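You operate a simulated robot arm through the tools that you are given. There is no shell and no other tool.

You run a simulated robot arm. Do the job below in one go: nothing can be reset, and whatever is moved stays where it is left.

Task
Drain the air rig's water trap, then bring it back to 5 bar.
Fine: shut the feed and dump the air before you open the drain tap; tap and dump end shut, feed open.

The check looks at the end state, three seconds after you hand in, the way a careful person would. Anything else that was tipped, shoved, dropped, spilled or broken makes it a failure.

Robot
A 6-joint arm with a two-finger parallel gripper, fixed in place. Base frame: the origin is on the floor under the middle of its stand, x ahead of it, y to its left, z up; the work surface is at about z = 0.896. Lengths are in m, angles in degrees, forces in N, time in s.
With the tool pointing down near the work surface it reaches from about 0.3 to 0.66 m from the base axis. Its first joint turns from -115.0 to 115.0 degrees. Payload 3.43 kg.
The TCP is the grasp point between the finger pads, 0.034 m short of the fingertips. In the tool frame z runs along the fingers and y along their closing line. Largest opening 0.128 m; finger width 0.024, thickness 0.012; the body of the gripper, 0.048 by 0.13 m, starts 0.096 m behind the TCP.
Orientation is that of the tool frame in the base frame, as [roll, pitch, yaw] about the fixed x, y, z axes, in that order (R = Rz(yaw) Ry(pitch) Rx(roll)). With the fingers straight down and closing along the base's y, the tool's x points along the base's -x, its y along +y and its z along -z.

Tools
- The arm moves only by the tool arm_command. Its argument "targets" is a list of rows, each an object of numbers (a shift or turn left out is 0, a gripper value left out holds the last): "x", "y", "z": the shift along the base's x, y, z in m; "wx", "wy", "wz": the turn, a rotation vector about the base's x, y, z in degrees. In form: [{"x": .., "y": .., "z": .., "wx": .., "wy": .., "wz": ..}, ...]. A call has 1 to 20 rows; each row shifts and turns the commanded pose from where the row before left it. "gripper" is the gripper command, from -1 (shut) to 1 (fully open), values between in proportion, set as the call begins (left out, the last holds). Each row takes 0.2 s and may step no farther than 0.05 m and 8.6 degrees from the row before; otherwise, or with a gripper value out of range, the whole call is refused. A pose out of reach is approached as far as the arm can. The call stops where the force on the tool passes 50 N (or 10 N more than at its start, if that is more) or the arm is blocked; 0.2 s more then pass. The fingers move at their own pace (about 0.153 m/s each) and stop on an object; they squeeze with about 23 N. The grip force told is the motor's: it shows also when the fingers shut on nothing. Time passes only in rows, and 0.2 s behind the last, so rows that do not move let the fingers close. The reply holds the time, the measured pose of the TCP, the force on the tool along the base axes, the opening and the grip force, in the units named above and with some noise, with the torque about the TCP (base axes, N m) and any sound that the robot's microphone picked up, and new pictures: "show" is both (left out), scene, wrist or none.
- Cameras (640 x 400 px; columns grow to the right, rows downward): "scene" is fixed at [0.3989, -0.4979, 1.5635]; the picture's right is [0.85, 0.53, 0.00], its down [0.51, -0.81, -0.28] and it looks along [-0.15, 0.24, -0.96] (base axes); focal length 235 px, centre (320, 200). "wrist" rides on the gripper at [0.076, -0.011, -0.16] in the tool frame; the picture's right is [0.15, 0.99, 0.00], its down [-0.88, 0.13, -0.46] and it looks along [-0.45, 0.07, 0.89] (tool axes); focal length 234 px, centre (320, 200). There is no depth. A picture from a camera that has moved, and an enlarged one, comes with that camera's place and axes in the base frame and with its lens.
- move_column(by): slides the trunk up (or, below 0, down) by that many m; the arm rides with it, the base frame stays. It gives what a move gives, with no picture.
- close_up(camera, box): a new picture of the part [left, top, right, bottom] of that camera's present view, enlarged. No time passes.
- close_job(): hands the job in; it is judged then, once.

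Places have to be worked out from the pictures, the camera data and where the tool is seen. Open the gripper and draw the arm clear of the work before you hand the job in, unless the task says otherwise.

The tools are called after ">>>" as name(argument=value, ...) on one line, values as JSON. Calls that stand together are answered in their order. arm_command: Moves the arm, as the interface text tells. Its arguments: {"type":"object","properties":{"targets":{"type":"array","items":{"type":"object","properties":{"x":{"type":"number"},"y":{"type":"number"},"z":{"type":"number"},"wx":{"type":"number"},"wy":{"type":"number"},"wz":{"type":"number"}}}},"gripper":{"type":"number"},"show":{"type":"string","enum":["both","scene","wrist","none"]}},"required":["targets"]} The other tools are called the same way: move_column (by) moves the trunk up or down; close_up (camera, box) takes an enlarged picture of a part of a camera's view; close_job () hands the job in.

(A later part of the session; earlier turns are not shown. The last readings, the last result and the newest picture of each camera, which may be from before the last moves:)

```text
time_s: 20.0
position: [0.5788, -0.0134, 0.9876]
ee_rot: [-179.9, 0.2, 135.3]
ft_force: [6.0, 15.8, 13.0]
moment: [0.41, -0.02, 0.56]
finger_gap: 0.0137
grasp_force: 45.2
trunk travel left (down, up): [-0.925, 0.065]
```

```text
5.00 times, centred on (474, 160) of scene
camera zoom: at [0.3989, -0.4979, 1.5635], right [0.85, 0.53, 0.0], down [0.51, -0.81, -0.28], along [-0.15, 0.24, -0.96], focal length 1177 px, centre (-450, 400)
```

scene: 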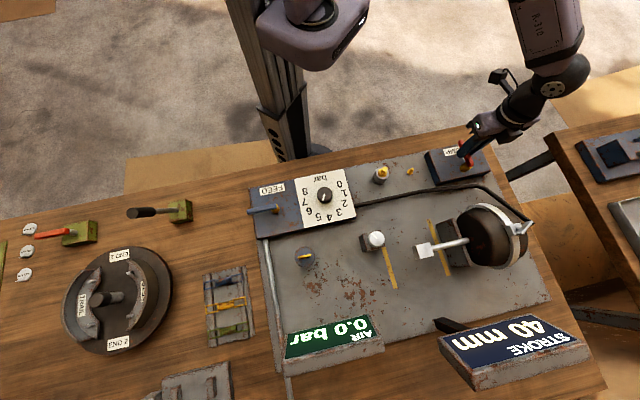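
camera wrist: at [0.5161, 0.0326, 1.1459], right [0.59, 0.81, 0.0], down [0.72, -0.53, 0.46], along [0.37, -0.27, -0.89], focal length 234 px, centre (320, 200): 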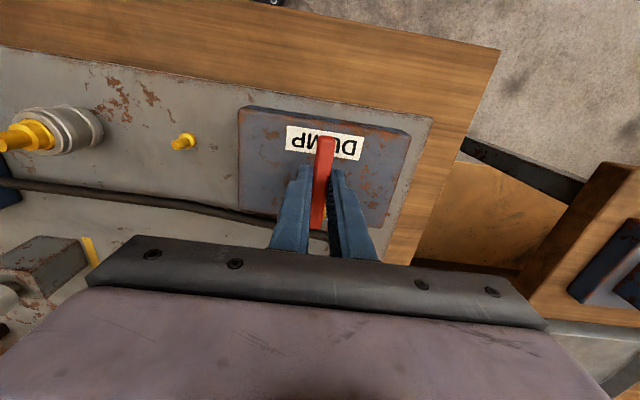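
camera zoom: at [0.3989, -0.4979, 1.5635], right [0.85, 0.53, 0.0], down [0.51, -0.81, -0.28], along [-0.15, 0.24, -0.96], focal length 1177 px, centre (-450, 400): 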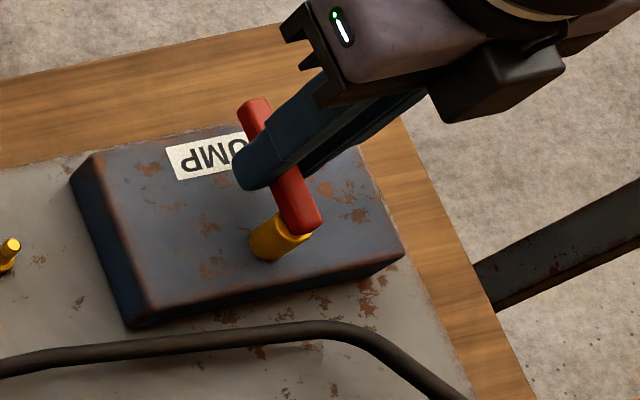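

Pressure reads 0.0 bar. I'll open the fingers and lift away from the dump lever.

>>> arm_command(targets=[{"x": 0.001, "y": 0.002}, {}, {"z": 0.04}, {"z": 0.05}, {"z": 0.05}, {}], gripper=-0.3)

>>> close_up(camera="wrist", box=[224, 80, 416, 200])

>>> close_up(camera="scene", box=[410, 120, 538, 200])

```text
time_s: 21.4
position: [0.5806, -0.0146, 1.1244]
ee_rot: [-179.8, -0.1, 135.4]
ft_force: [0.2, -0.5, -0.6]
moment: [0.0, -0.02, -0.01]
finger_gap: 0.0448
grasp_force: 0.1
trunk travel left (down, up): [-0.925, 0.065]
camera wrist: at [0.5181, 0.0313, 1.2842], right [0.59, 0.81, 0.0], down [0.72, -0.53, 0.45], along [0.37, -0.27, -0.89], focal length 234 px, centre (320, 200)
```

scene: 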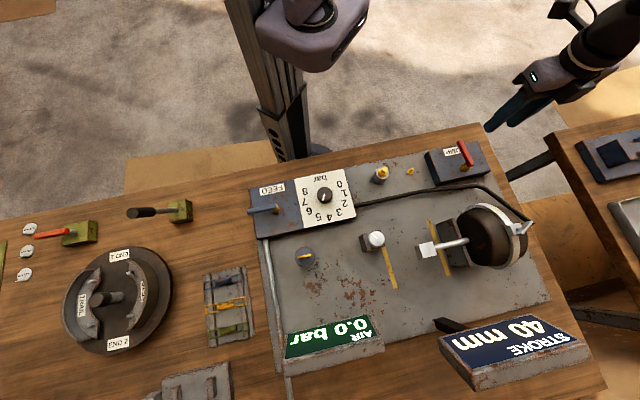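
wrist: 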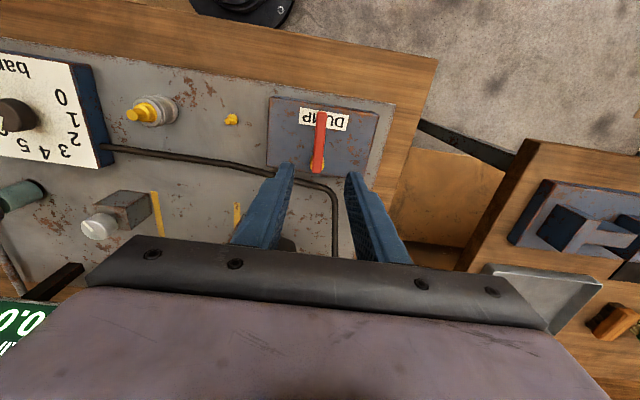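

```text
3.33 times, centred on (320, 140) of wrist
camera zoom: at [0.5181, 0.0313, 1.2842], right [0.59, 0.81, 0.0], down [0.72, -0.53, 0.45], along [0.37, -0.27, -0.89], focal length 781 px, centre (320, 400)
```

zoom: 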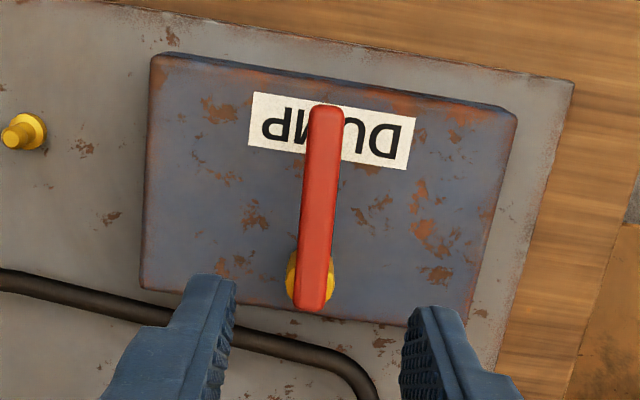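

```text
5.00 times, centred on (474, 160) of scene
camera zoom: at [0.3989, -0.4979, 1.5635], right [0.85, 0.53, 0.0], down [0.51, -0.81, -0.28], along [-0.15, 0.24, -0.96], focal length 1177 px, centre (-450, 400)
```

zoom: 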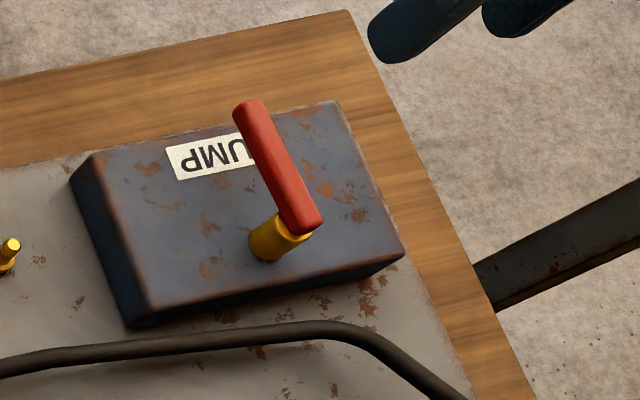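

The dump lever now points toward the robot (open) and AIR is 0.0. Next I'll go over the trap at [0.352, -0.492] at a safe height, turning the gripper so it closes across the T-handle.

>>> arm_command(targets=[{"z": 0.045}, {"x": -0.01905, "y": -0.03978, "wz": 7.5}, {"x": -0.01905, "y": -0.03978, "wz": 7.5}, {"x": -0.01905, "y": -0.03978, "wz": 7.5}, {"x": -0.01905, "y": -0.03978, "wz": 7.5}, {"x": -0.01905, "y": -0.03978, "wz": 7.5}, {"x": -0.01905, "y": -0.03978, "wz": 7.5}, {"x": -0.01905, "y": -0.03978, "wz": 7.5}, {"x": -0.01905, "y": -0.03978, "wz": 7.5}, {"x": -0.01905, "y": -0.03978, "wz": 7.5}, {"x": -0.01905, "y": -0.03978, "wz": 7.5}, {"x": -0.01905, "y": -0.03978, "wz": 7.5}, {"x": -0.01905, "y": -0.03978, "wz": 7}, {}])

>>> close_up(camera="wrist", box=[224, 80, 416, 200])

```text
time_s: 24.4
position: [0.3507, -0.4898, 1.1718]
ee_rot: [-180.0, 0.1, -134.9]
ft_force: [-1.0, 0.6, 0.9]
moment: [-0.01, 0.02, 0.0]
finger_gap: 0.0447
grasp_force: 0.0
trunk travel left (down, up): [-0.925, 0.065]
camera wrist: at [0.3044, -0.55, 1.3306], right [-0.8, 0.6, 0.0], down [0.53, 0.71, 0.46], along [0.27, 0.37, -0.89], focal length 234 px, centre (320, 200)
```

scene: 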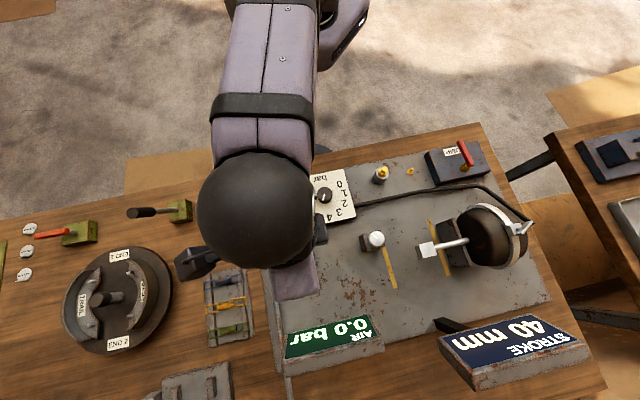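
wrist: 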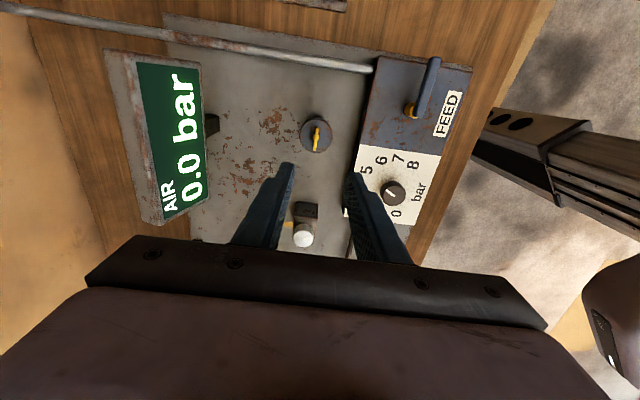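

```text
3.33 times, centred on (320, 140) of wrist
camera zoom: at [0.3044, -0.55, 1.3306], right [-0.8, 0.6, 0.0], down [0.53, 0.71, 0.46], along [0.27, 0.37, -0.89], focal length 781 px, centre (320, 400)
```

zoom: 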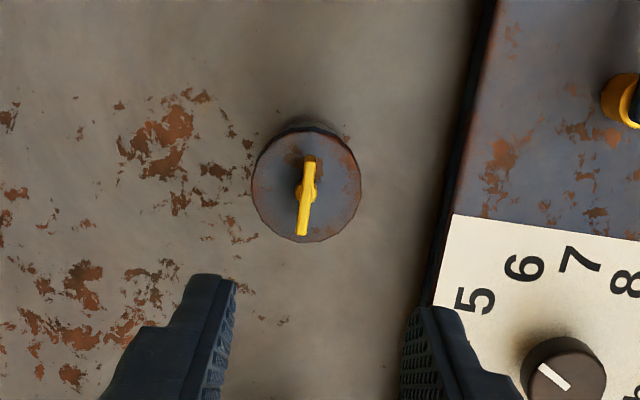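

The T-handle centre is at about [0.3535, -0.492, 0.995], with the cap face near z≈0.972, so tips at about 0.981 will grip it without touching the cap. I'll correct 3–4 mm sideways and lower partway.

>>> arm_command(targets=[{"x": 0.003, "y": -0.0023, "z": -0.03}, {"z": -0.04}, {"z": -0.04}, {"z": -0.03}, {}])

>>> close_up(camera="wrist", box=[256, 110, 384, 190])

>>> close_up(camera="scene", box=[240, 190, 368, 270])

```text
time_s: 25.6
position: [0.3526, -0.4943, 1.0318]
ee_rot: [180.0, 0.0, -135.2]
ft_force: [0.4, 0.1, 0.3]
moment: [-0.01, 0.03, 0.03]
finger_gap: 0.045
grasp_force: 0.0
trunk travel left (down, up): [-0.925, 0.065]
camera wrist: at [0.3069, -0.555, 1.1909], right [-0.8, 0.6, 0.0], down [0.53, 0.71, 0.46], along [0.27, 0.36, -0.89], focal length 234 px, centre (320, 200)
```

scene: 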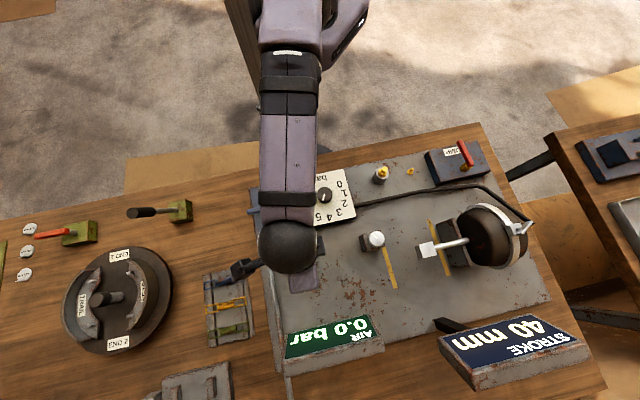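
wrist: 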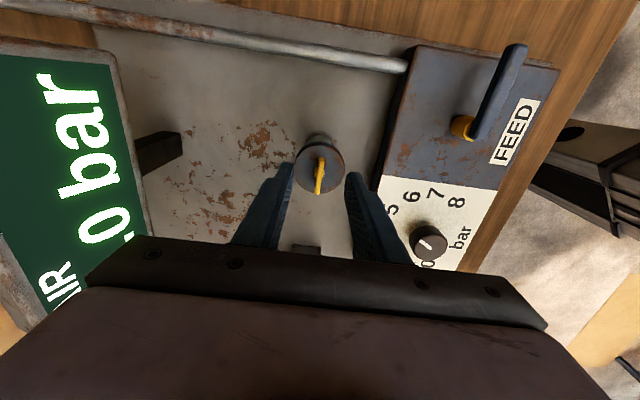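

```text
5.00 times, centred on (320, 150) of wrist
camera zoom: at [0.3069, -0.555, 1.1909], right [-0.8, 0.6, 0.0], down [0.53, 0.71, 0.46], along [0.27, 0.36, -0.89], focal length 1171 px, centre (320, 450)
```

zoom: 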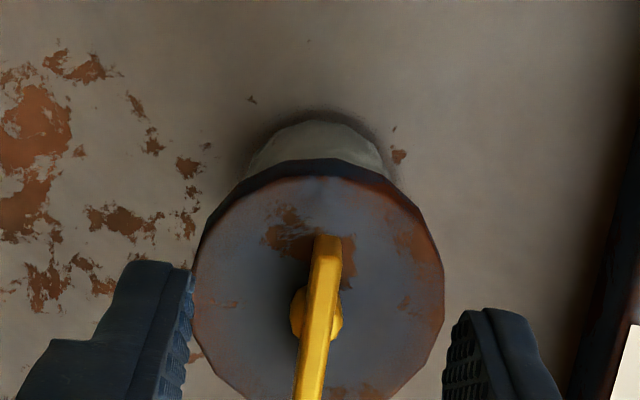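

```text
5.00 times, centred on (304, 230) of scene
camera zoom: at [0.3989, -0.4979, 1.5635], right [0.85, 0.53, 0.0], down [0.51, -0.81, -0.28], along [-0.15, 0.24, -0.96], focal length 1177 px, centre (400, 50)
```

zoom: 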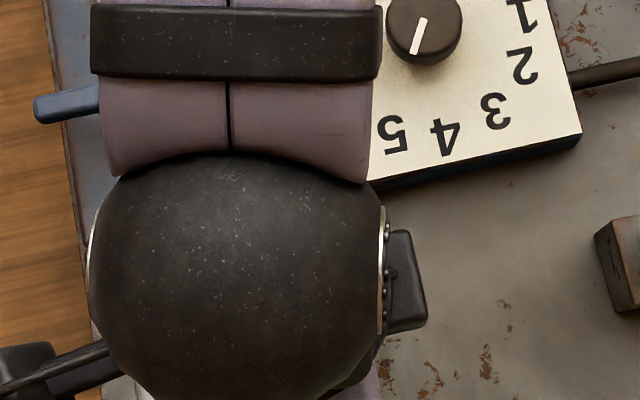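

The handle is centred between the fingers. I'll lower about 18 mm more so the pad ends reach around the bar, then check clearance to the cap.

>>> arm_command(targets=[{"z": -0.01}, {"z": -0.008}, {}], show="wrist")

>>> close_up(camera="wrist", box=[256, 110, 384, 190])

```text
time_s: 26.4
position: [0.3532, -0.4931, 1.0139]
ee_rot: [180.0, 0.0, -135.1]
ft_force: [-0.3, 0.6, 4.6]
moment: [0.03, 0.04, -0.02]
finger_gap: 0.0447
grasp_force: 0.1
trunk travel left (down, up): [-0.925, 0.065]
camera wrist: at [0.307, -0.5537, 1.1732], right [-0.8, 0.6, 0.0], down [0.53, 0.71, 0.46], along [0.27, 0.36, -0.89], focal length 234 px, centre (320, 200)
```

wrist: 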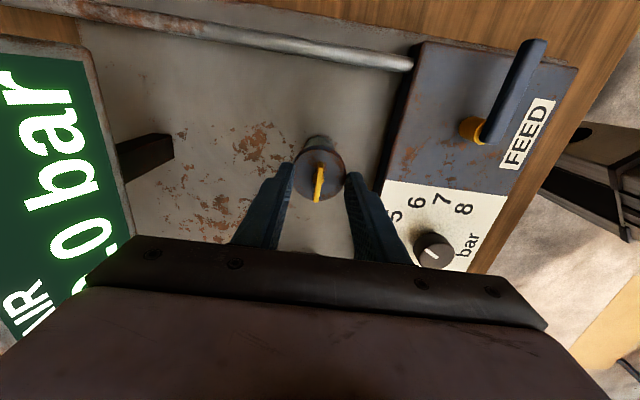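

```text
5.00 times, centred on (320, 150) of wrist
camera zoom: at [0.307, -0.5537, 1.1732], right [-0.8, 0.6, 0.0], down [0.53, 0.71, 0.46], along [0.27, 0.36, -0.89], focal length 1171 px, centre (320, 450)
```

zoom: 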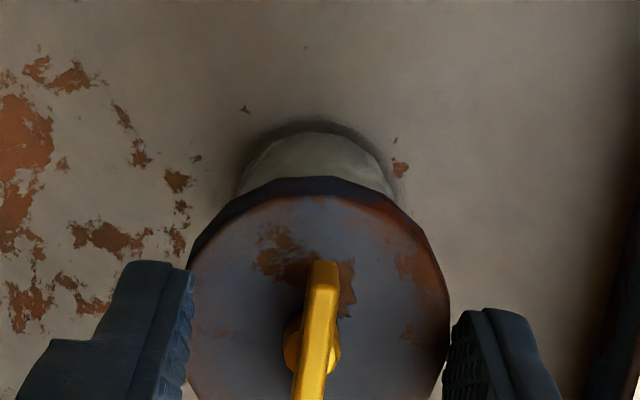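

The force shows +4.6 N upward, which may be a fingertip just touching the cap rim. I'll hold a moment and re-read.

>>> arm_command(targets=[{}], show="none")

```text
time_s: 26.8
position: [0.3522, -0.4937, 1.0154]
ee_rot: [-179.9, 0.1, -135.1]
ft_force: [0.7, 1.0, 3.7]
moment: [0.03, 0.05, -0.03]
finger_gap: 0.0448
grasp_force: 0.0
trunk travel left (down, up): [-0.925, 0.065]
```

A steady ~4 N means the tips rest lightly on the cap (cap face ≈ 0.980). I'll lift 4 mm and close on the handle.

>>> arm_command(targets=[{"z": 0.004}, {}], show="none")

>>> arm_command(targets=[{}, {}, {}], gripper=-1, show="wrist")

>>> close_up(camera="wrist", box=[256, 110, 384, 190])

```text
time_s: 27.4
position: [0.3519, -0.4927, 1.0172]
ee_rot: [180.0, 0.0, -135.1]
ft_force: [-0.6, -0.1, -0.4]
moment: [-0.01, -0.01, 0.0]
finger_gap: 0.0451
grasp_force: 0.1
trunk travel left (down, up): [-0.925, 0.065]
```

```text
time_s: 28.2
position: [0.3539, -0.4952, 1.0178]
ee_rot: [-179.9, 0.0, -135.1]
ft_force: [3.4, -3.8, -0.2]
moment: [-0.05, -0.17, 0.03]
finger_gap: 0.0093
grasp_force: 43.0
trunk travel left (down, up): [-0.925, 0.065]
camera wrist: at [0.3083, -0.5544, 1.1765], right [-0.8, 0.6, 0.0], down [0.53, 0.71, 0.46], along [0.27, 0.36, -0.89], focal length 234 px, centre (320, 200)
```

wrist: 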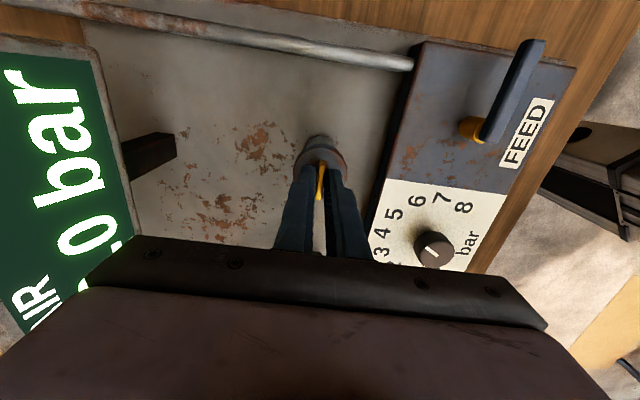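

```text
5.00 times, centred on (320, 150) of wrist
camera zoom: at [0.3083, -0.5544, 1.1765], right [-0.8, 0.6, 0.0], down [0.53, 0.71, 0.46], along [0.27, 0.36, -0.89], focal length 1171 px, centre (320, 450)
```

zoom: 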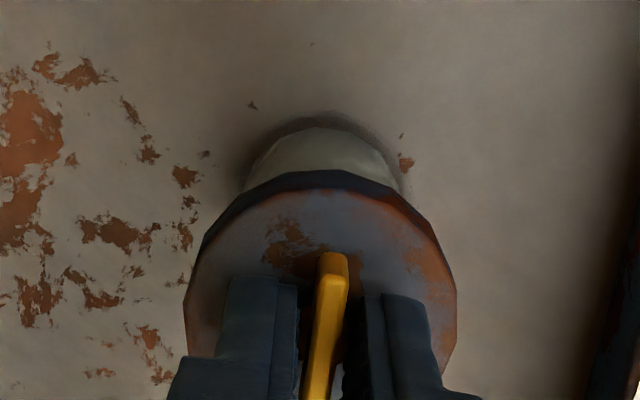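

Gap 9.3 mm means the pads are on the hub with the bar between them, which is fine as a wrench. I'll test-turn 16° clockwise and look.

>>> arm_command(targets=[{"wz": -8}, {"wz": -8}, {}], show="wrist")

>>> close_up(camera="wrist", box=[256, 110, 384, 190])

```text
time_s: 29.0
position: [0.3551, -0.4941, 1.0179]
ee_rot: [180.0, 0.0, -151.2]
ft_force: [2.9, -4.5, 1.2]
moment: [-0.07, -0.1, 1.31]
finger_gap: 0.0111
grasp_force: 44.6
trunk travel left (down, up): [-0.925, 0.065]
camera wrist: at [0.2936, -0.5392, 1.1766], right [-0.61, 0.8, 0.0], down [0.71, 0.54, 0.46], along [0.36, 0.28, -0.89], focal length 234 px, centre (320, 200)
```

wrist: 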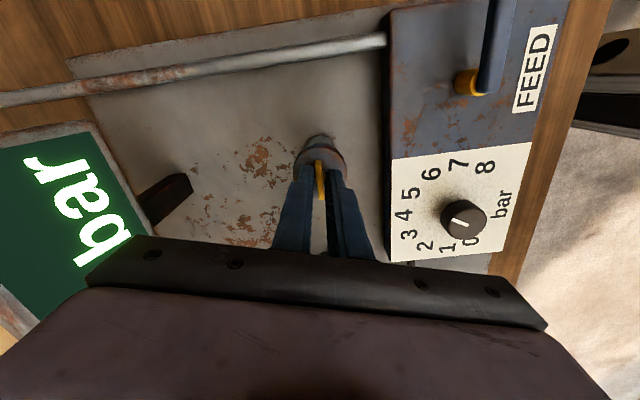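

```text
5.00 times, centred on (320, 150) of wrist
camera zoom: at [0.2936, -0.5392, 1.1766], right [-0.61, 0.8, 0.0], down [0.71, 0.54, 0.46], along [0.36, 0.28, -0.89], focal length 1171 px, centre (320, 450)
```

zoom: 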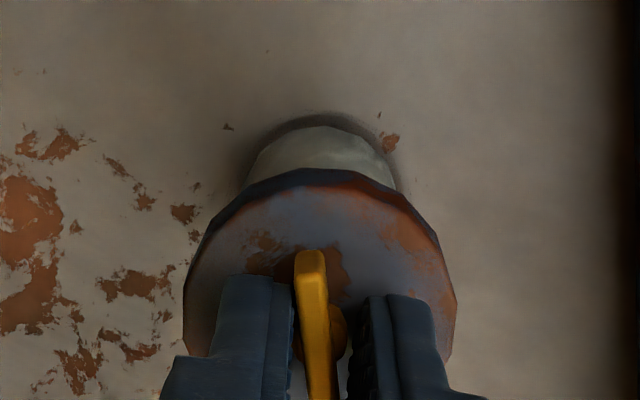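

The handle stayed put while the pads wedged open (torque 1.3 N·m), so clockwise is against its stop. I'll reverse and try counter-clockwise.

>>> arm_command(targets=[{"wz": 8}, {"wz": 8}, {"wz": 8}, {"wz": 8}, {}], show="wrist")

>>> close_up(camera="wrist", box=[256, 110, 384, 190])

```text
time_s: 30.2
position: [0.3541, -0.4943, 1.0167]
ee_rot: [180.0, 0.0, -119.0]
ft_force: [3.2, -6.2, 1.4]
moment: [-0.54, 0.03, 0.01]
finger_gap: 0.0096
grasp_force: 43.3
trunk travel left (down, up): [-0.925, 0.065]
camera wrist: at [0.327, -0.5647, 1.1765], right [-0.94, 0.35, 0.0], down [0.31, 0.83, 0.46], along [0.16, 0.43, -0.89], focal length 234 px, centre (320, 200)
```

wrist: 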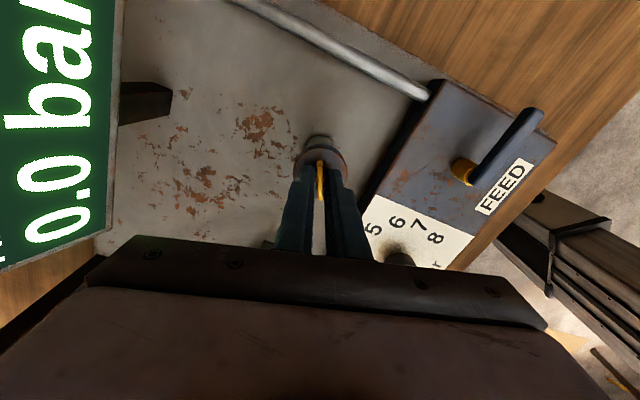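

```text
5.00 times, centred on (320, 150) of wrist
camera zoom: at [0.327, -0.5647, 1.1765], right [-0.94, 0.35, 0.0], down [0.31, 0.83, 0.46], along [0.16, 0.43, -0.89], focal length 1171 px, centre (320, 450)
```

zoom: 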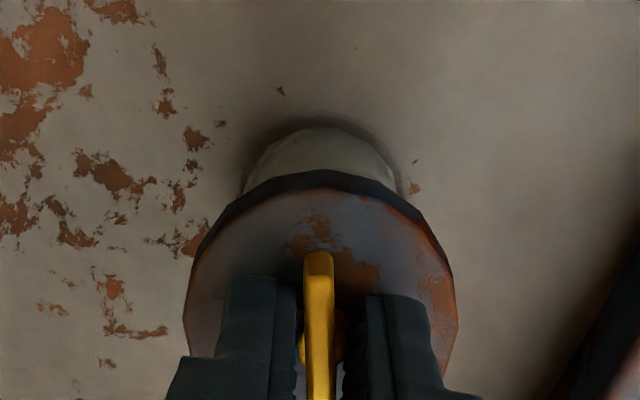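

The handle now moves with the gripper counter-clockwise at low torque. I'll keep turning that way.

>>> arm_command(targets=[{"wz": 8}, {"wz": 8}, {"wz": 8}, {}], show="wrist")

>>> close_up(camera="wrist", box=[256, 110, 384, 190])

```text
time_s: 31.2
position: [0.3535, -0.4941, 1.0168]
ee_rot: [-180.0, -0.1, -95.0]
ft_force: [2.9, -7.8, 5.1]
moment: [-0.1, -0.07, 0.0]
finger_gap: 0.0096
grasp_force: 43.1
trunk travel left (down, up): [-0.925, 0.065]
camera wrist: at [0.3582, -0.5693, 1.1765], right [-1.0, -0.06, 0.0], down [-0.05, 0.89, 0.46], along [-0.03, 0.45, -0.89], focal length 234 px, centre (320, 200)
```

wrist: 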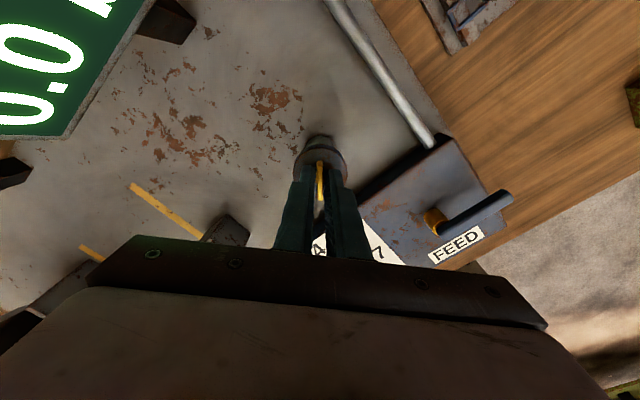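

```text
5.00 times, centred on (320, 150) of wrist
camera zoom: at [0.3582, -0.5693, 1.1765], right [-1.0, -0.06, 0.0], down [-0.05, 0.89, 0.46], along [-0.03, 0.45, -0.89], focal length 1171 px, centre (320, 450)
```

zoom: 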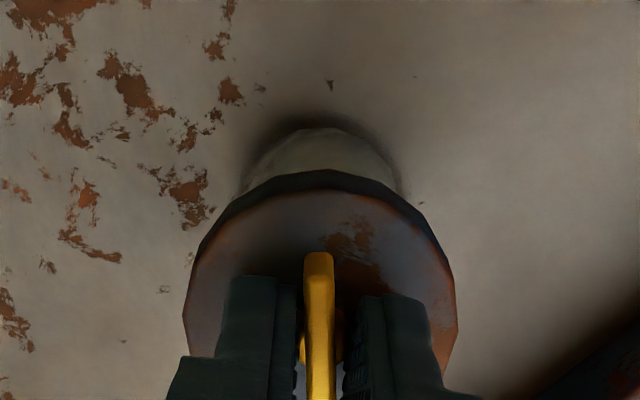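

The handle turns with the gripper (about 40° so far). Continuing toward the quarter turn.

>>> arm_command(targets=[{"wz": 8}, {"wz": 8}, {"wz": 8}, {"wz": 8}, {"wz": 8}, {}], show="wrist")

>>> close_up(camera="wrist", box=[256, 110, 384, 190])

```text
time_s: 32.5
position: [0.3536, -0.4941, 1.0169]
ee_rot: [177.4, -0.5, -64.2]
ft_force: [-18.5, -14.0, -2.4]
moment: [-0.71, 0.48, -0.03]
finger_gap: 0.0097
grasp_force: 44.1
out of reach, approached as far as the arm can: row 4, 5
trunk travel left (down, up): [-0.925, 0.065]
stopped in row 6: the force on the tool passed its limit at 52 N (the readings are from after the stop); the commanded pose is now the measured one
camera wrist: at [0.4034, -0.551, 1.1763], right [-0.83, -0.56, 0.05], down [-0.48, 0.75, 0.45], along [-0.29, 0.35, -0.89], focal length 234 px, centre (320, 200)
```

wrist: 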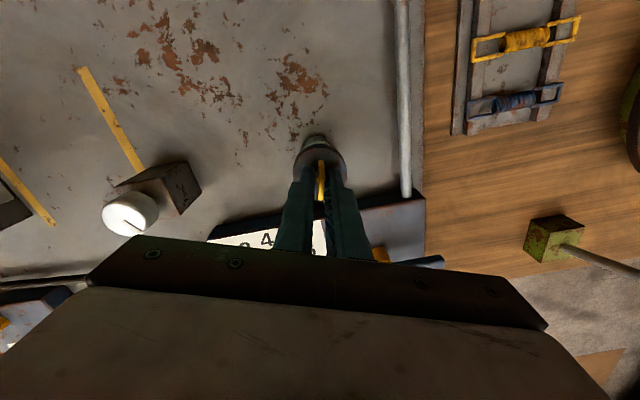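

```text
5.00 times, centred on (320, 150) of wrist
camera zoom: at [0.4034, -0.551, 1.1763], right [-0.83, -0.56, 0.05], down [-0.48, 0.75, 0.45], along [-0.29, 0.35, -0.89], focal length 1171 px, centre (320, 450)
```

zoom: 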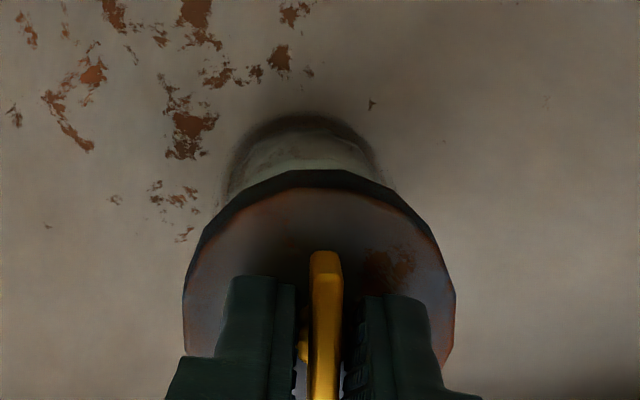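

The wrist reached its own joint limit (yaw −64°) with the tap about 70° open. Since the T-handle is symmetric, I'll release, lift, turn the gripper back 180° and regrip for the rest.

>>> arm_command(targets=[{}, {}, {"z": 0.03}, {"z": 0.03}, {"wx": 1.58, "wy": -2.12, "wz": -6}, {"wz": -8}, {"wz": -8}, {}], gripper=-0.3)

>>> close_up(camera="wrist", box=[224, 80, 416, 200])

```text
time_s: 34.3
position: [0.36, -0.4886, 1.0783]
ee_rot: [-179.5, 0.3, -86.3]
ft_force: [-0.3, -0.4, -0.9]
moment: [0.01, 0.03, -0.02]
finger_gap: 0.045
grasp_force: 0.1
trunk travel left (down, up): [-0.925, 0.065]
camera wrist: at [0.3741, -0.563, 1.2366], right [-0.98, -0.21, -0.01], down [-0.19, 0.87, 0.46], along [-0.09, 0.45, -0.89], focal length 234 px, centre (320, 200)
```

scene: 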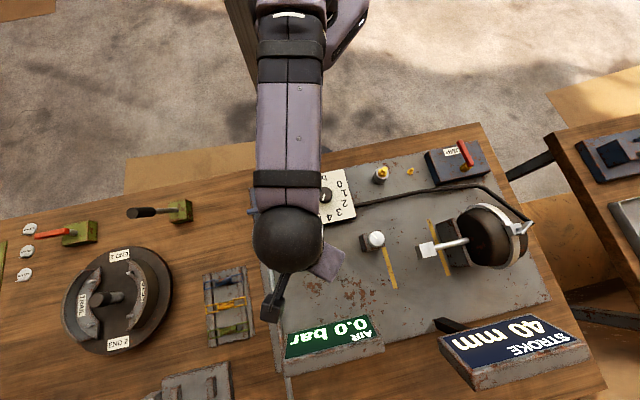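
wrist: 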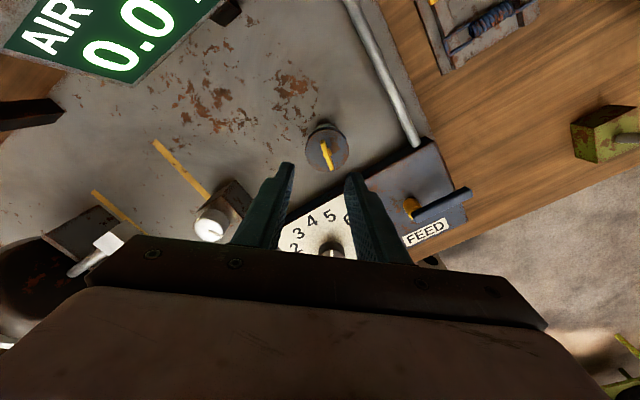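

```text
3.33 times, centred on (320, 140) of wrist
camera zoom: at [0.3741, -0.563, 1.2366], right [-0.98, -0.21, -0.01], down [-0.19, 0.87, 0.46], along [-0.09, 0.45, -0.89], focal length 781 px, centre (320, 400)
```

zoom: 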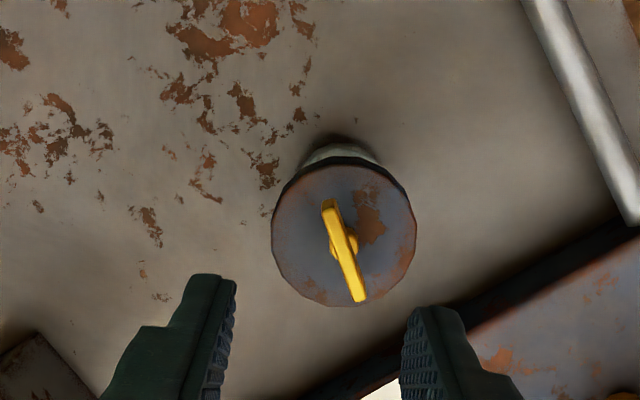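

The handle now lies at about 119° (started ~45°), roughly 15° short of full. I'll turn the gripper back to yaw ≈119°, which matches the handle's other end, and recentre on [0.353, -0.493].

>>> arm_command(targets=[{"x": -0.007, "y": -0.0044, "wx": -0.33, "wy": 0.48, "wz": -2.7}, {"wz": -8}, {"wz": -8}, {"wz": -8}, {"wz": -8}, {"wz": -8}, {"wz": -8}, {"wz": -8}, {"wz": -8}, {"wz": -8}, {"wz": -8}, {"wz": -8}, {"wz": -8}, {"wz": -8}, {"wz": -8}, {"wz": -8}, {"wz": -8}, {"wz": -8}, {"wz": -8}, {"wz": -8}])

>>> close_up(camera="wrist", box=[224, 80, 416, 200])

```text
time_s: 38.5
position: [0.3527, -0.4944, 1.0776]
ee_rot: [-180.0, -0.2, 119.1]
ft_force: [0.5, -0.1, 0.2]
moment: [-0.01, 0.01, 0.03]
finger_gap: 0.0445
grasp_force: 0.0
trunk travel left (down, up): [-0.925, 0.065]
camera wrist: at [0.3055, -0.4319, 1.2368], right [0.79, 0.61, 0.0], down [0.54, -0.71, 0.45], along [0.28, -0.36, -0.89], focal length 234 px, centre (320, 200)
```

scene: 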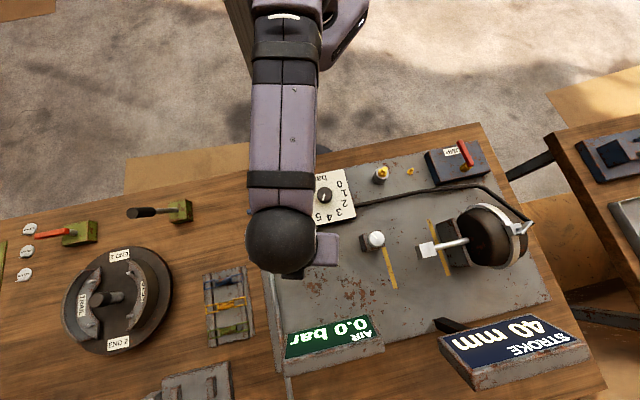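
wrist: 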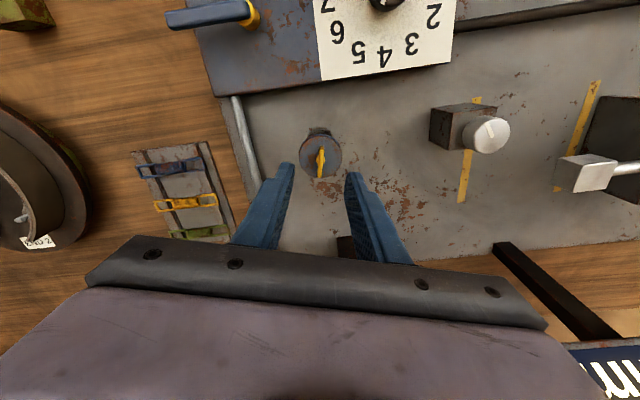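

```text
3.33 times, centred on (320, 140) of wrist
camera zoom: at [0.3055, -0.4319, 1.2368], right [0.79, 0.61, 0.0], down [0.54, -0.71, 0.45], along [0.28, -0.36, -0.89], focal length 781 px, centre (320, 400)
```

zoom: 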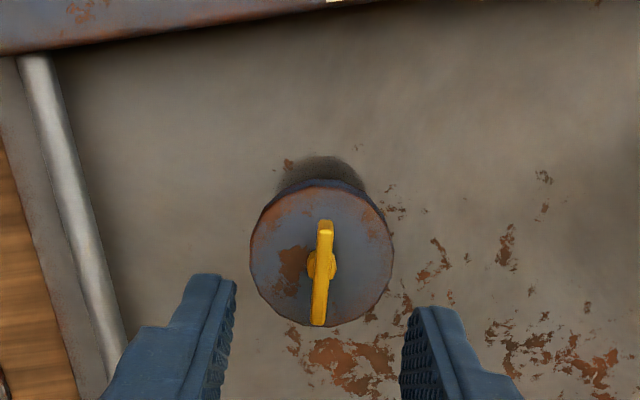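

Handle and gripper are aligned and centred. I'll lower to z≈1.018, close, and turn the remaining bit counter-clockwise.

>>> arm_command(targets=[{"z": -0.03}, {"z": -0.02}, {"z": -0.009}, {}], show="none")

>>> arm_command(targets=[{}, {}, {}], gripper=-1, show="none")

>>> arm_command(targets=[{"wz": 8}, {"wz": 8}, {}], show="wrist")

>>> close_up(camera="wrist", box=[256, 110, 384, 190])

```text
time_s: 39.5
position: [0.3516, -0.4935, 1.019]
ee_rot: [-179.9, -0.2, 119.1]
ft_force: [0.6, 0.8, 0.4]
moment: [-0.03, -0.01, 0.0]
finger_gap: 0.0446
grasp_force: 0.1
trunk travel left (down, up): [-0.925, 0.065]
```

```text
time_s: 40.3
position: [0.3532, -0.4935, 1.0175]
ee_rot: [-180.0, -0.2, 119.1]
ft_force: [-0.1, 1.8, -1.7]
moment: [-0.18, -0.15, 0.01]
finger_gap: 0.0094
grasp_force: 42.8
trunk travel left (down, up): [-0.925, 0.065]
```

```text
time_s: 41.1
position: [0.3513, -0.4929, 1.0182]
ee_rot: [-180.0, -0.1, 135.2]
ft_force: [-0.8, -1.7, -3.5]
moment: [0.03, 0.1, -0.05]
finger_gap: 0.0094
grasp_force: 43.1
trunk travel left (down, up): [-0.925, 0.065]
camera wrist: at [0.2909, -0.4474, 1.1783], right [0.59, 0.81, 0.0], down [0.72, -0.53, 0.45], along [0.37, -0.27, -0.89], focal length 234 px, centre (320, 200)
```

wrist: 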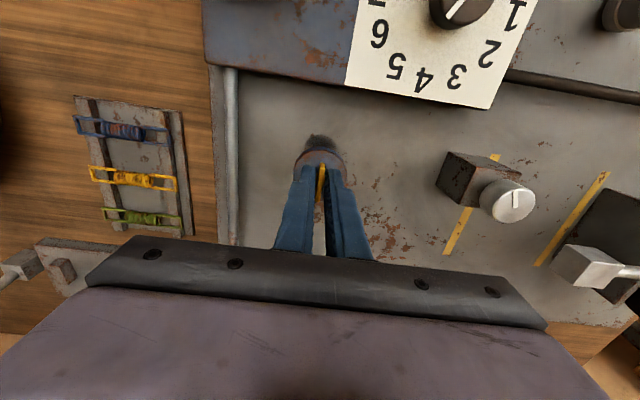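

```text
5.00 times, centred on (320, 150) of wrist
camera zoom: at [0.2909, -0.4474, 1.1783], right [0.59, 0.81, 0.0], down [0.72, -0.53, 0.45], along [0.37, -0.27, -0.89], focal length 1171 px, centre (320, 450)
```

zoom: 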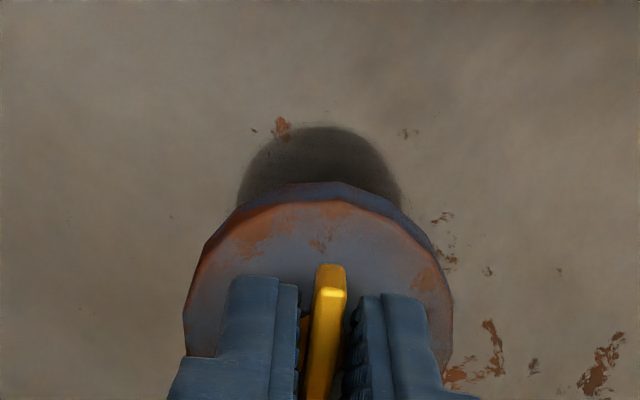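

It turned freely to 135°. I'll continue in small steps until the stop is felt.

>>> arm_command(targets=[{"wz": 8}, {}], show="none")

>>> arm_command(targets=[{"wz": 6}, {}], show="wrist")

>>> close_up(camera="wrist", box=[256, 110, 384, 190])

```text
time_s: 41.7
position: [0.3522, -0.4935, 1.0192]
ee_rot: [180.0, -0.2, 143.1]
ft_force: [-0.8, -2.4, -1.1]
moment: [0.07, 0.23, -0.02]
finger_gap: 0.0093
grasp_force: 43.3
trunk travel left (down, up): [-0.925, 0.065]
```

```text
time_s: 42.3
position: [0.3521, -0.4948, 1.0187]
ee_rot: [-180.0, 0.0, 149.1]
ft_force: [-0.8, -2.8, 3.1]
moment: [0.57, 0.71, -1.2]
finger_gap: 0.0101
grasp_force: 43.6
trunk travel left (down, up): [-0.925, 0.065]
camera wrist: at [0.2816, -0.4635, 1.1783], right [0.38, 0.92, 0.0], down [0.82, -0.34, 0.46], along [0.42, -0.17, -0.89], focal length 234 px, centre (320, 200)
```

wrist: 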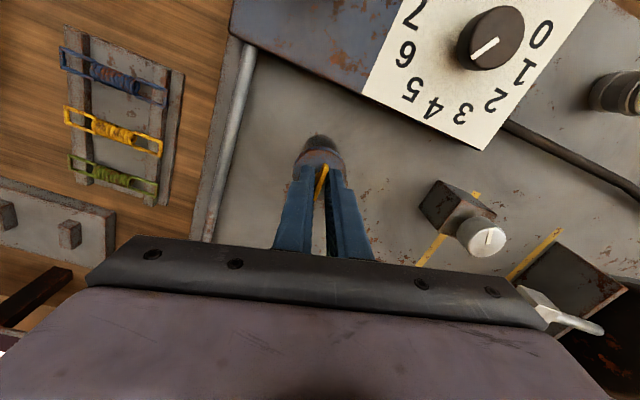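

```text
5.00 times, centred on (320, 150) of wrist
camera zoom: at [0.2816, -0.4635, 1.1783], right [0.38, 0.92, 0.0], down [0.82, -0.34, 0.46], along [0.42, -0.17, -0.89], focal length 1171 px, centre (320, 450)
```

zoom: 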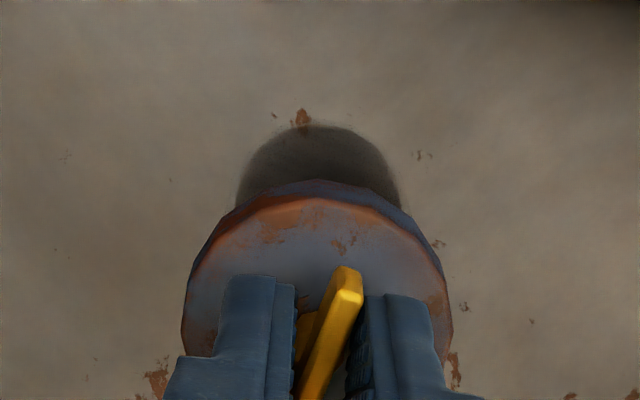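

Torque rose to 1.2 N·m with the bar wedged, so the tap is fully open against its stop. I'll ease back, release, lift, and let it drain while looking at the bowl.

>>> arm_command(targets=[{"wz": -7}, {}], show="none")

>>> arm_command(targets=[{}, {}, {"z": 0.03}, {"z": 0.03}, {}, {}, {}, {}, {}, {}], gripper=-0.3)

>>> close_up(camera="wrist", box=[224, 80, 416, 200])

```text
time_s: 42.9
position: [0.3515, -0.4937, 1.0189]
ee_rot: [180.0, 0.0, 142.1]
ft_force: [-1.0, -1.6, 1.0]
moment: [-0.65, -0.61, -0.01]
finger_gap: 0.0093
grasp_force: 43.1
trunk travel left (down, up): [-0.925, 0.065]
```

```text
time_s: 45.1
position: [0.3524, -0.4945, 1.0779]
ee_rot: [179.9, -0.2, 142.1]
ft_force: [-0.4, -0.5, 0.2]
moment: [0.0, 0.01, 0.01]
finger_gap: 0.0448
grasp_force: 0.1
trunk travel left (down, up): [-0.925, 0.065]
camera wrist: at [0.2853, -0.4552, 1.2379], right [0.49, 0.87, 0.0], down [0.78, -0.44, 0.45], along [0.4, -0.22, -0.89], focal length 234 px, centre (320, 200)
```

scene: 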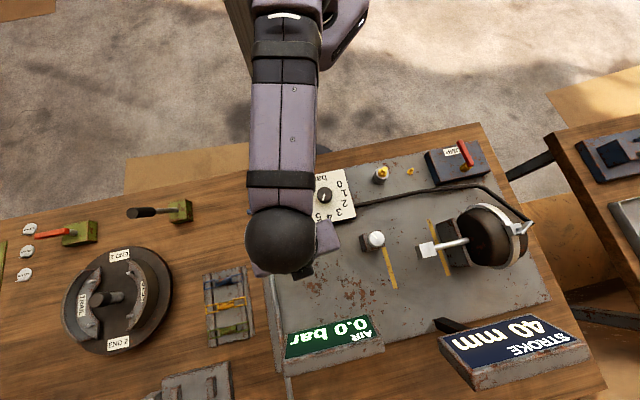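
wrist: 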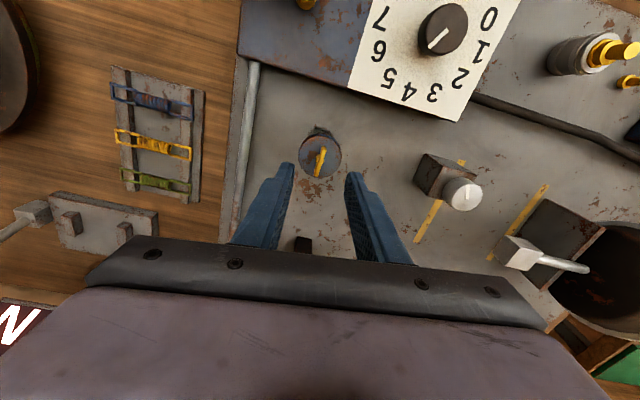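

```text
3.33 times, centred on (320, 140) of wrist
camera zoom: at [0.2853, -0.4552, 1.2379], right [0.49, 0.87, 0.0], down [0.78, -0.44, 0.45], along [0.4, -0.22, -0.89], focal length 781 px, centre (320, 400)
```

zoom: 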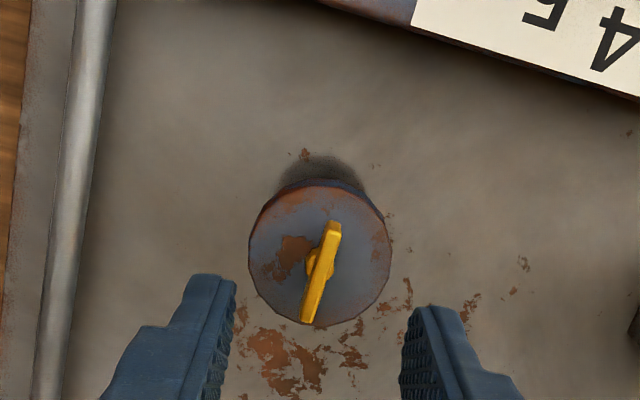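

The tap handle is now at ~136°, in line (open). To see the bowl's side and whether it has emptied, I'll move back to the vantage point over the feed lever, which gave a good view of it before.

>>> arm_command(targets=[{"z": 0.025}, {"z": 0.024}, {"x": -0.0166, "y": 0.0039, "wz": 8.3}, {"x": -0.0166, "y": 0.0039, "wz": 8.3}, {"x": -0.0166, "y": 0.0039, "wz": 8.3}, {"x": -0.0166, "y": 0.0039, "wz": 8.3}, {"x": -0.0166, "y": 0.0039, "wz": 8.3}, {"x": -0.0166, "y": 0.0039, "wz": 8.3}, {"x": -0.0166, "y": 0.0039, "wz": 8.3}, {"x": -0.0166, "y": 0.0039, "wz": 8.3}, {"x": -0.0166, "y": 0.0039, "wz": 8.3}, {"x": -0.0166, "y": 0.0039, "wz": 8.3}, {}])

>>> close_up(camera="wrist", box=[160, 130, 288, 210])

>>> close_up(camera="scene", box=[270, 225, 350, 275])

```text
time_s: 47.9
position: [0.1863, -0.4548, 1.1271]
ee_rot: [180.0, -0.1, -134.7]
ft_force: [-0.1, -0.1, 0.6]
moment: [0.04, 0.05, -0.01]
finger_gap: 0.0447
grasp_force: 0.1
trunk travel left (down, up): [-0.925, 0.065]
camera wrist: at [0.1402, -0.515, 1.2866], right [-0.81, 0.59, 0.0], down [0.53, 0.72, 0.45], along [0.27, 0.37, -0.89], focal length 234 px, centre (320, 200)
```

scene: 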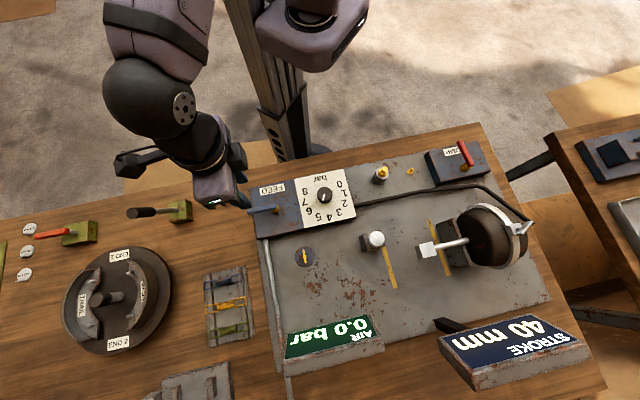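
wrist: 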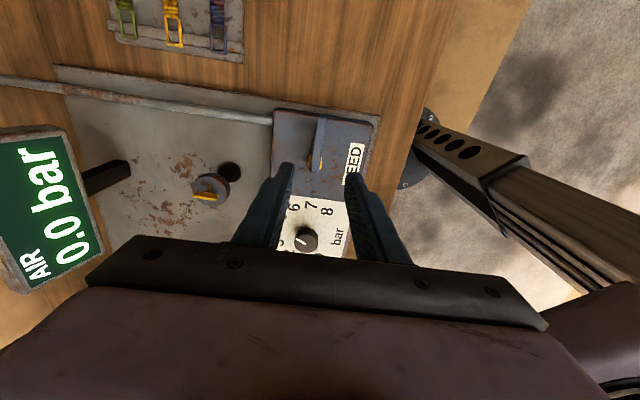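

```text
5.00 times, centred on (224, 170) of wrist
camera zoom: at [0.1402, -0.515, 1.2866], right [-0.81, 0.59, 0.0], down [0.53, 0.72, 0.45], along [0.27, 0.37, -0.89], focal length 1171 px, centre (800, 350)
```

zoom: 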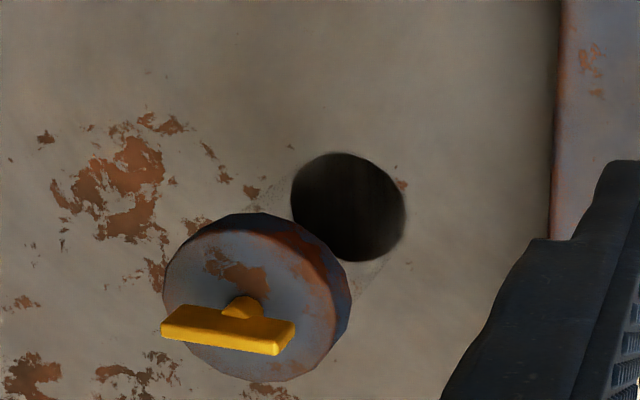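

```text
8.00 times, centred on (310, 250) of scene
camera zoom: at [0.3989, -0.4979, 1.5635], right [0.85, 0.53, 0.0], down [0.51, -0.81, -0.28], along [-0.15, 0.24, -0.96], focal length 1883 px, centre (400, -200)
```

zoom: 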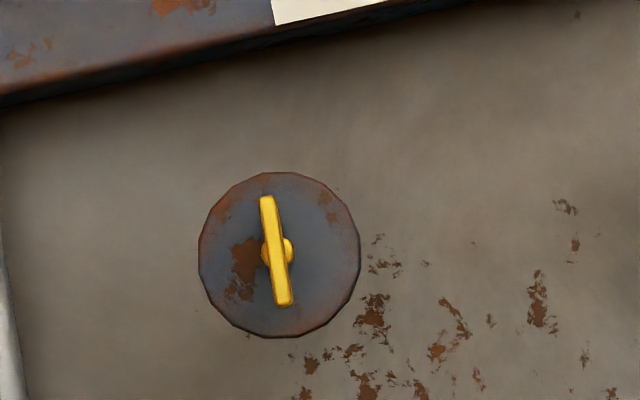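

The bowl, which was grey-green before, is now clear and see-through: it has drained. I'll return to the tap, lined up with the handle at 136°, to close it clockwise.

>>> arm_command(targets=[{}, {}, {}, {"x": 0.01515, "y": -0.00352, "wz": -8.12}, {"x": 0.01515, "y": -0.00352, "wz": -8.12}, {"x": 0.01515, "y": -0.00352, "wz": -8.12}, {"x": 0.01515, "y": -0.00352, "wz": -8.12}, {"x": 0.01515, "y": -0.00352, "wz": -8.12}, {"x": 0.01515, "y": -0.00352, "wz": -8.12}, {"x": 0.01515, "y": -0.00352, "wz": -8.12}, {"x": 0.01515, "y": -0.00352, "wz": -8.12}, {"x": 0.01515, "y": -0.00352, "wz": -8.12}, {"x": 0.01515, "y": -0.00352, "wz": -8.12}, {"x": 0.01515, "y": -0.00352, "wz": -8.12}, {"z": -0.025}, {"z": -0.025}, {}], show="wrist")

>>> close_up(camera="wrist", box=[224, 80, 416, 200])

```text
time_s: 51.5
position: [0.3524, -0.4929, 1.078]
ee_rot: [-179.9, 0.0, 135.8]
ft_force: [-0.9, 0.0, 0.0]
moment: [0.02, 0.0, 0.02]
finger_gap: 0.0449
grasp_force: 0.0
trunk travel left (down, up): [-0.925, 0.065]
camera wrist: at [0.2913, -0.4476, 1.2369], right [0.58, 0.81, 0.0], down [0.72, -0.52, 0.46], along [0.37, -0.27, -0.89], focal length 234 px, centre (320, 200)
```

wrist: 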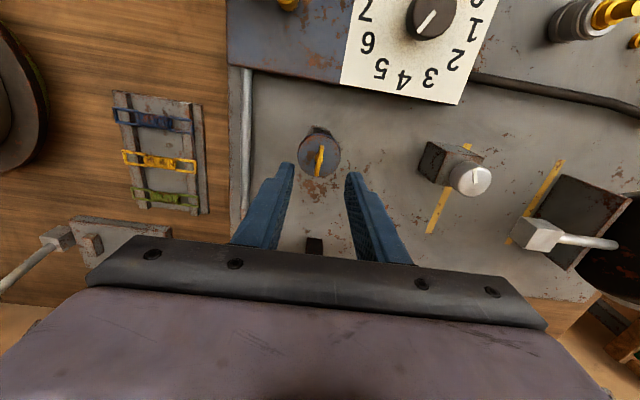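

```text
3.33 times, centred on (320, 140) of wrist
camera zoom: at [0.2913, -0.4476, 1.2369], right [0.58, 0.81, 0.0], down [0.72, -0.52, 0.46], along [0.37, -0.27, -0.89], focal length 781 px, centre (320, 400)
```

zoom: 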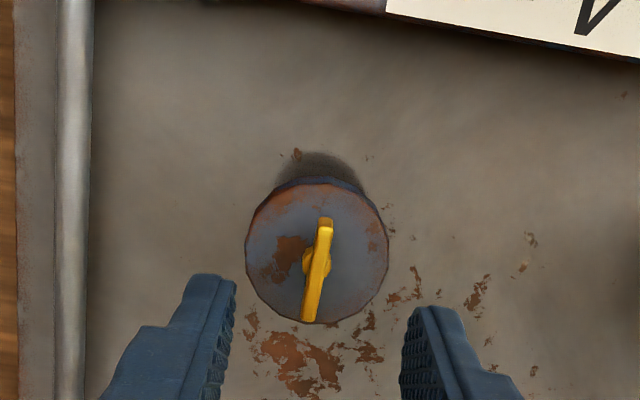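

The handle is lined up and centred. I'll lower, close on it and start turning clockwise.

>>> arm_command(targets=[{"z": -0.03}, {"z": -0.02}, {"z": -0.0095}, {}], show="none")

>>> arm_command(targets=[{}, {}, {}], gripper=-1, show="none")

>>> arm_command(targets=[{"wz": -8}, {"wz": -8}, {"wz": -8}, {"wz": -8}, {"wz": -8}, {}], show="wrist")

```text
time_s: 52.5
position: [0.3525, -0.4919, 1.0178]
ee_rot: [-179.9, -0.1, 135.9]
ft_force: [-1.1, 0.8, -1.0]
moment: [-0.04, 0.02, -0.02]
finger_gap: 0.0449
grasp_force: 0.0
trunk travel left (down, up): [-0.925, 0.065]
```

```text
time_s: 53.3
position: [0.3525, -0.4929, 1.0172]
ee_rot: [179.9, -0.1, 135.8]
ft_force: [-5.5, -5.8, -2.9]
moment: [-0.34, 0.02, -0.02]
finger_gap: 0.0095
grasp_force: 43.4
trunk travel left (down, up): [-0.925, 0.065]
```

```text
time_s: 54.7
position: [0.353, -0.4933, 1.0174]
ee_rot: [180.0, 0.0, 95.6]
ft_force: [-1.0, -4.5, 1.0]
moment: [0.31, 0.11, 0.0]
finger_gap: 0.0093
grasp_force: 43.0
trunk travel left (down, up): [-0.925, 0.065]
camera wrist: at [0.3344, -0.4178, 1.1774], right [0.97, 0.24, 0.0], down [0.22, -0.86, 0.46], along [0.11, -0.44, -0.89], focal length 234 px, centre (320, 200)
```

wrist: 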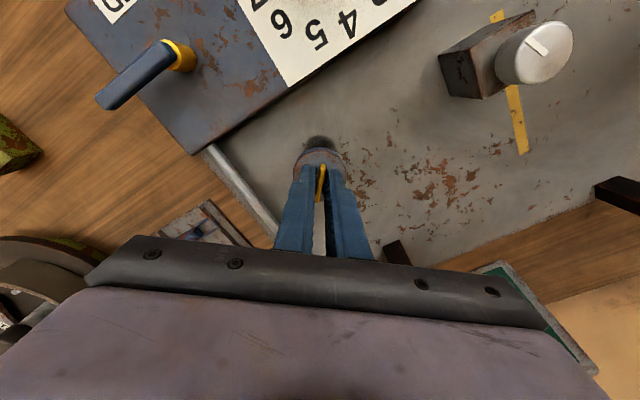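

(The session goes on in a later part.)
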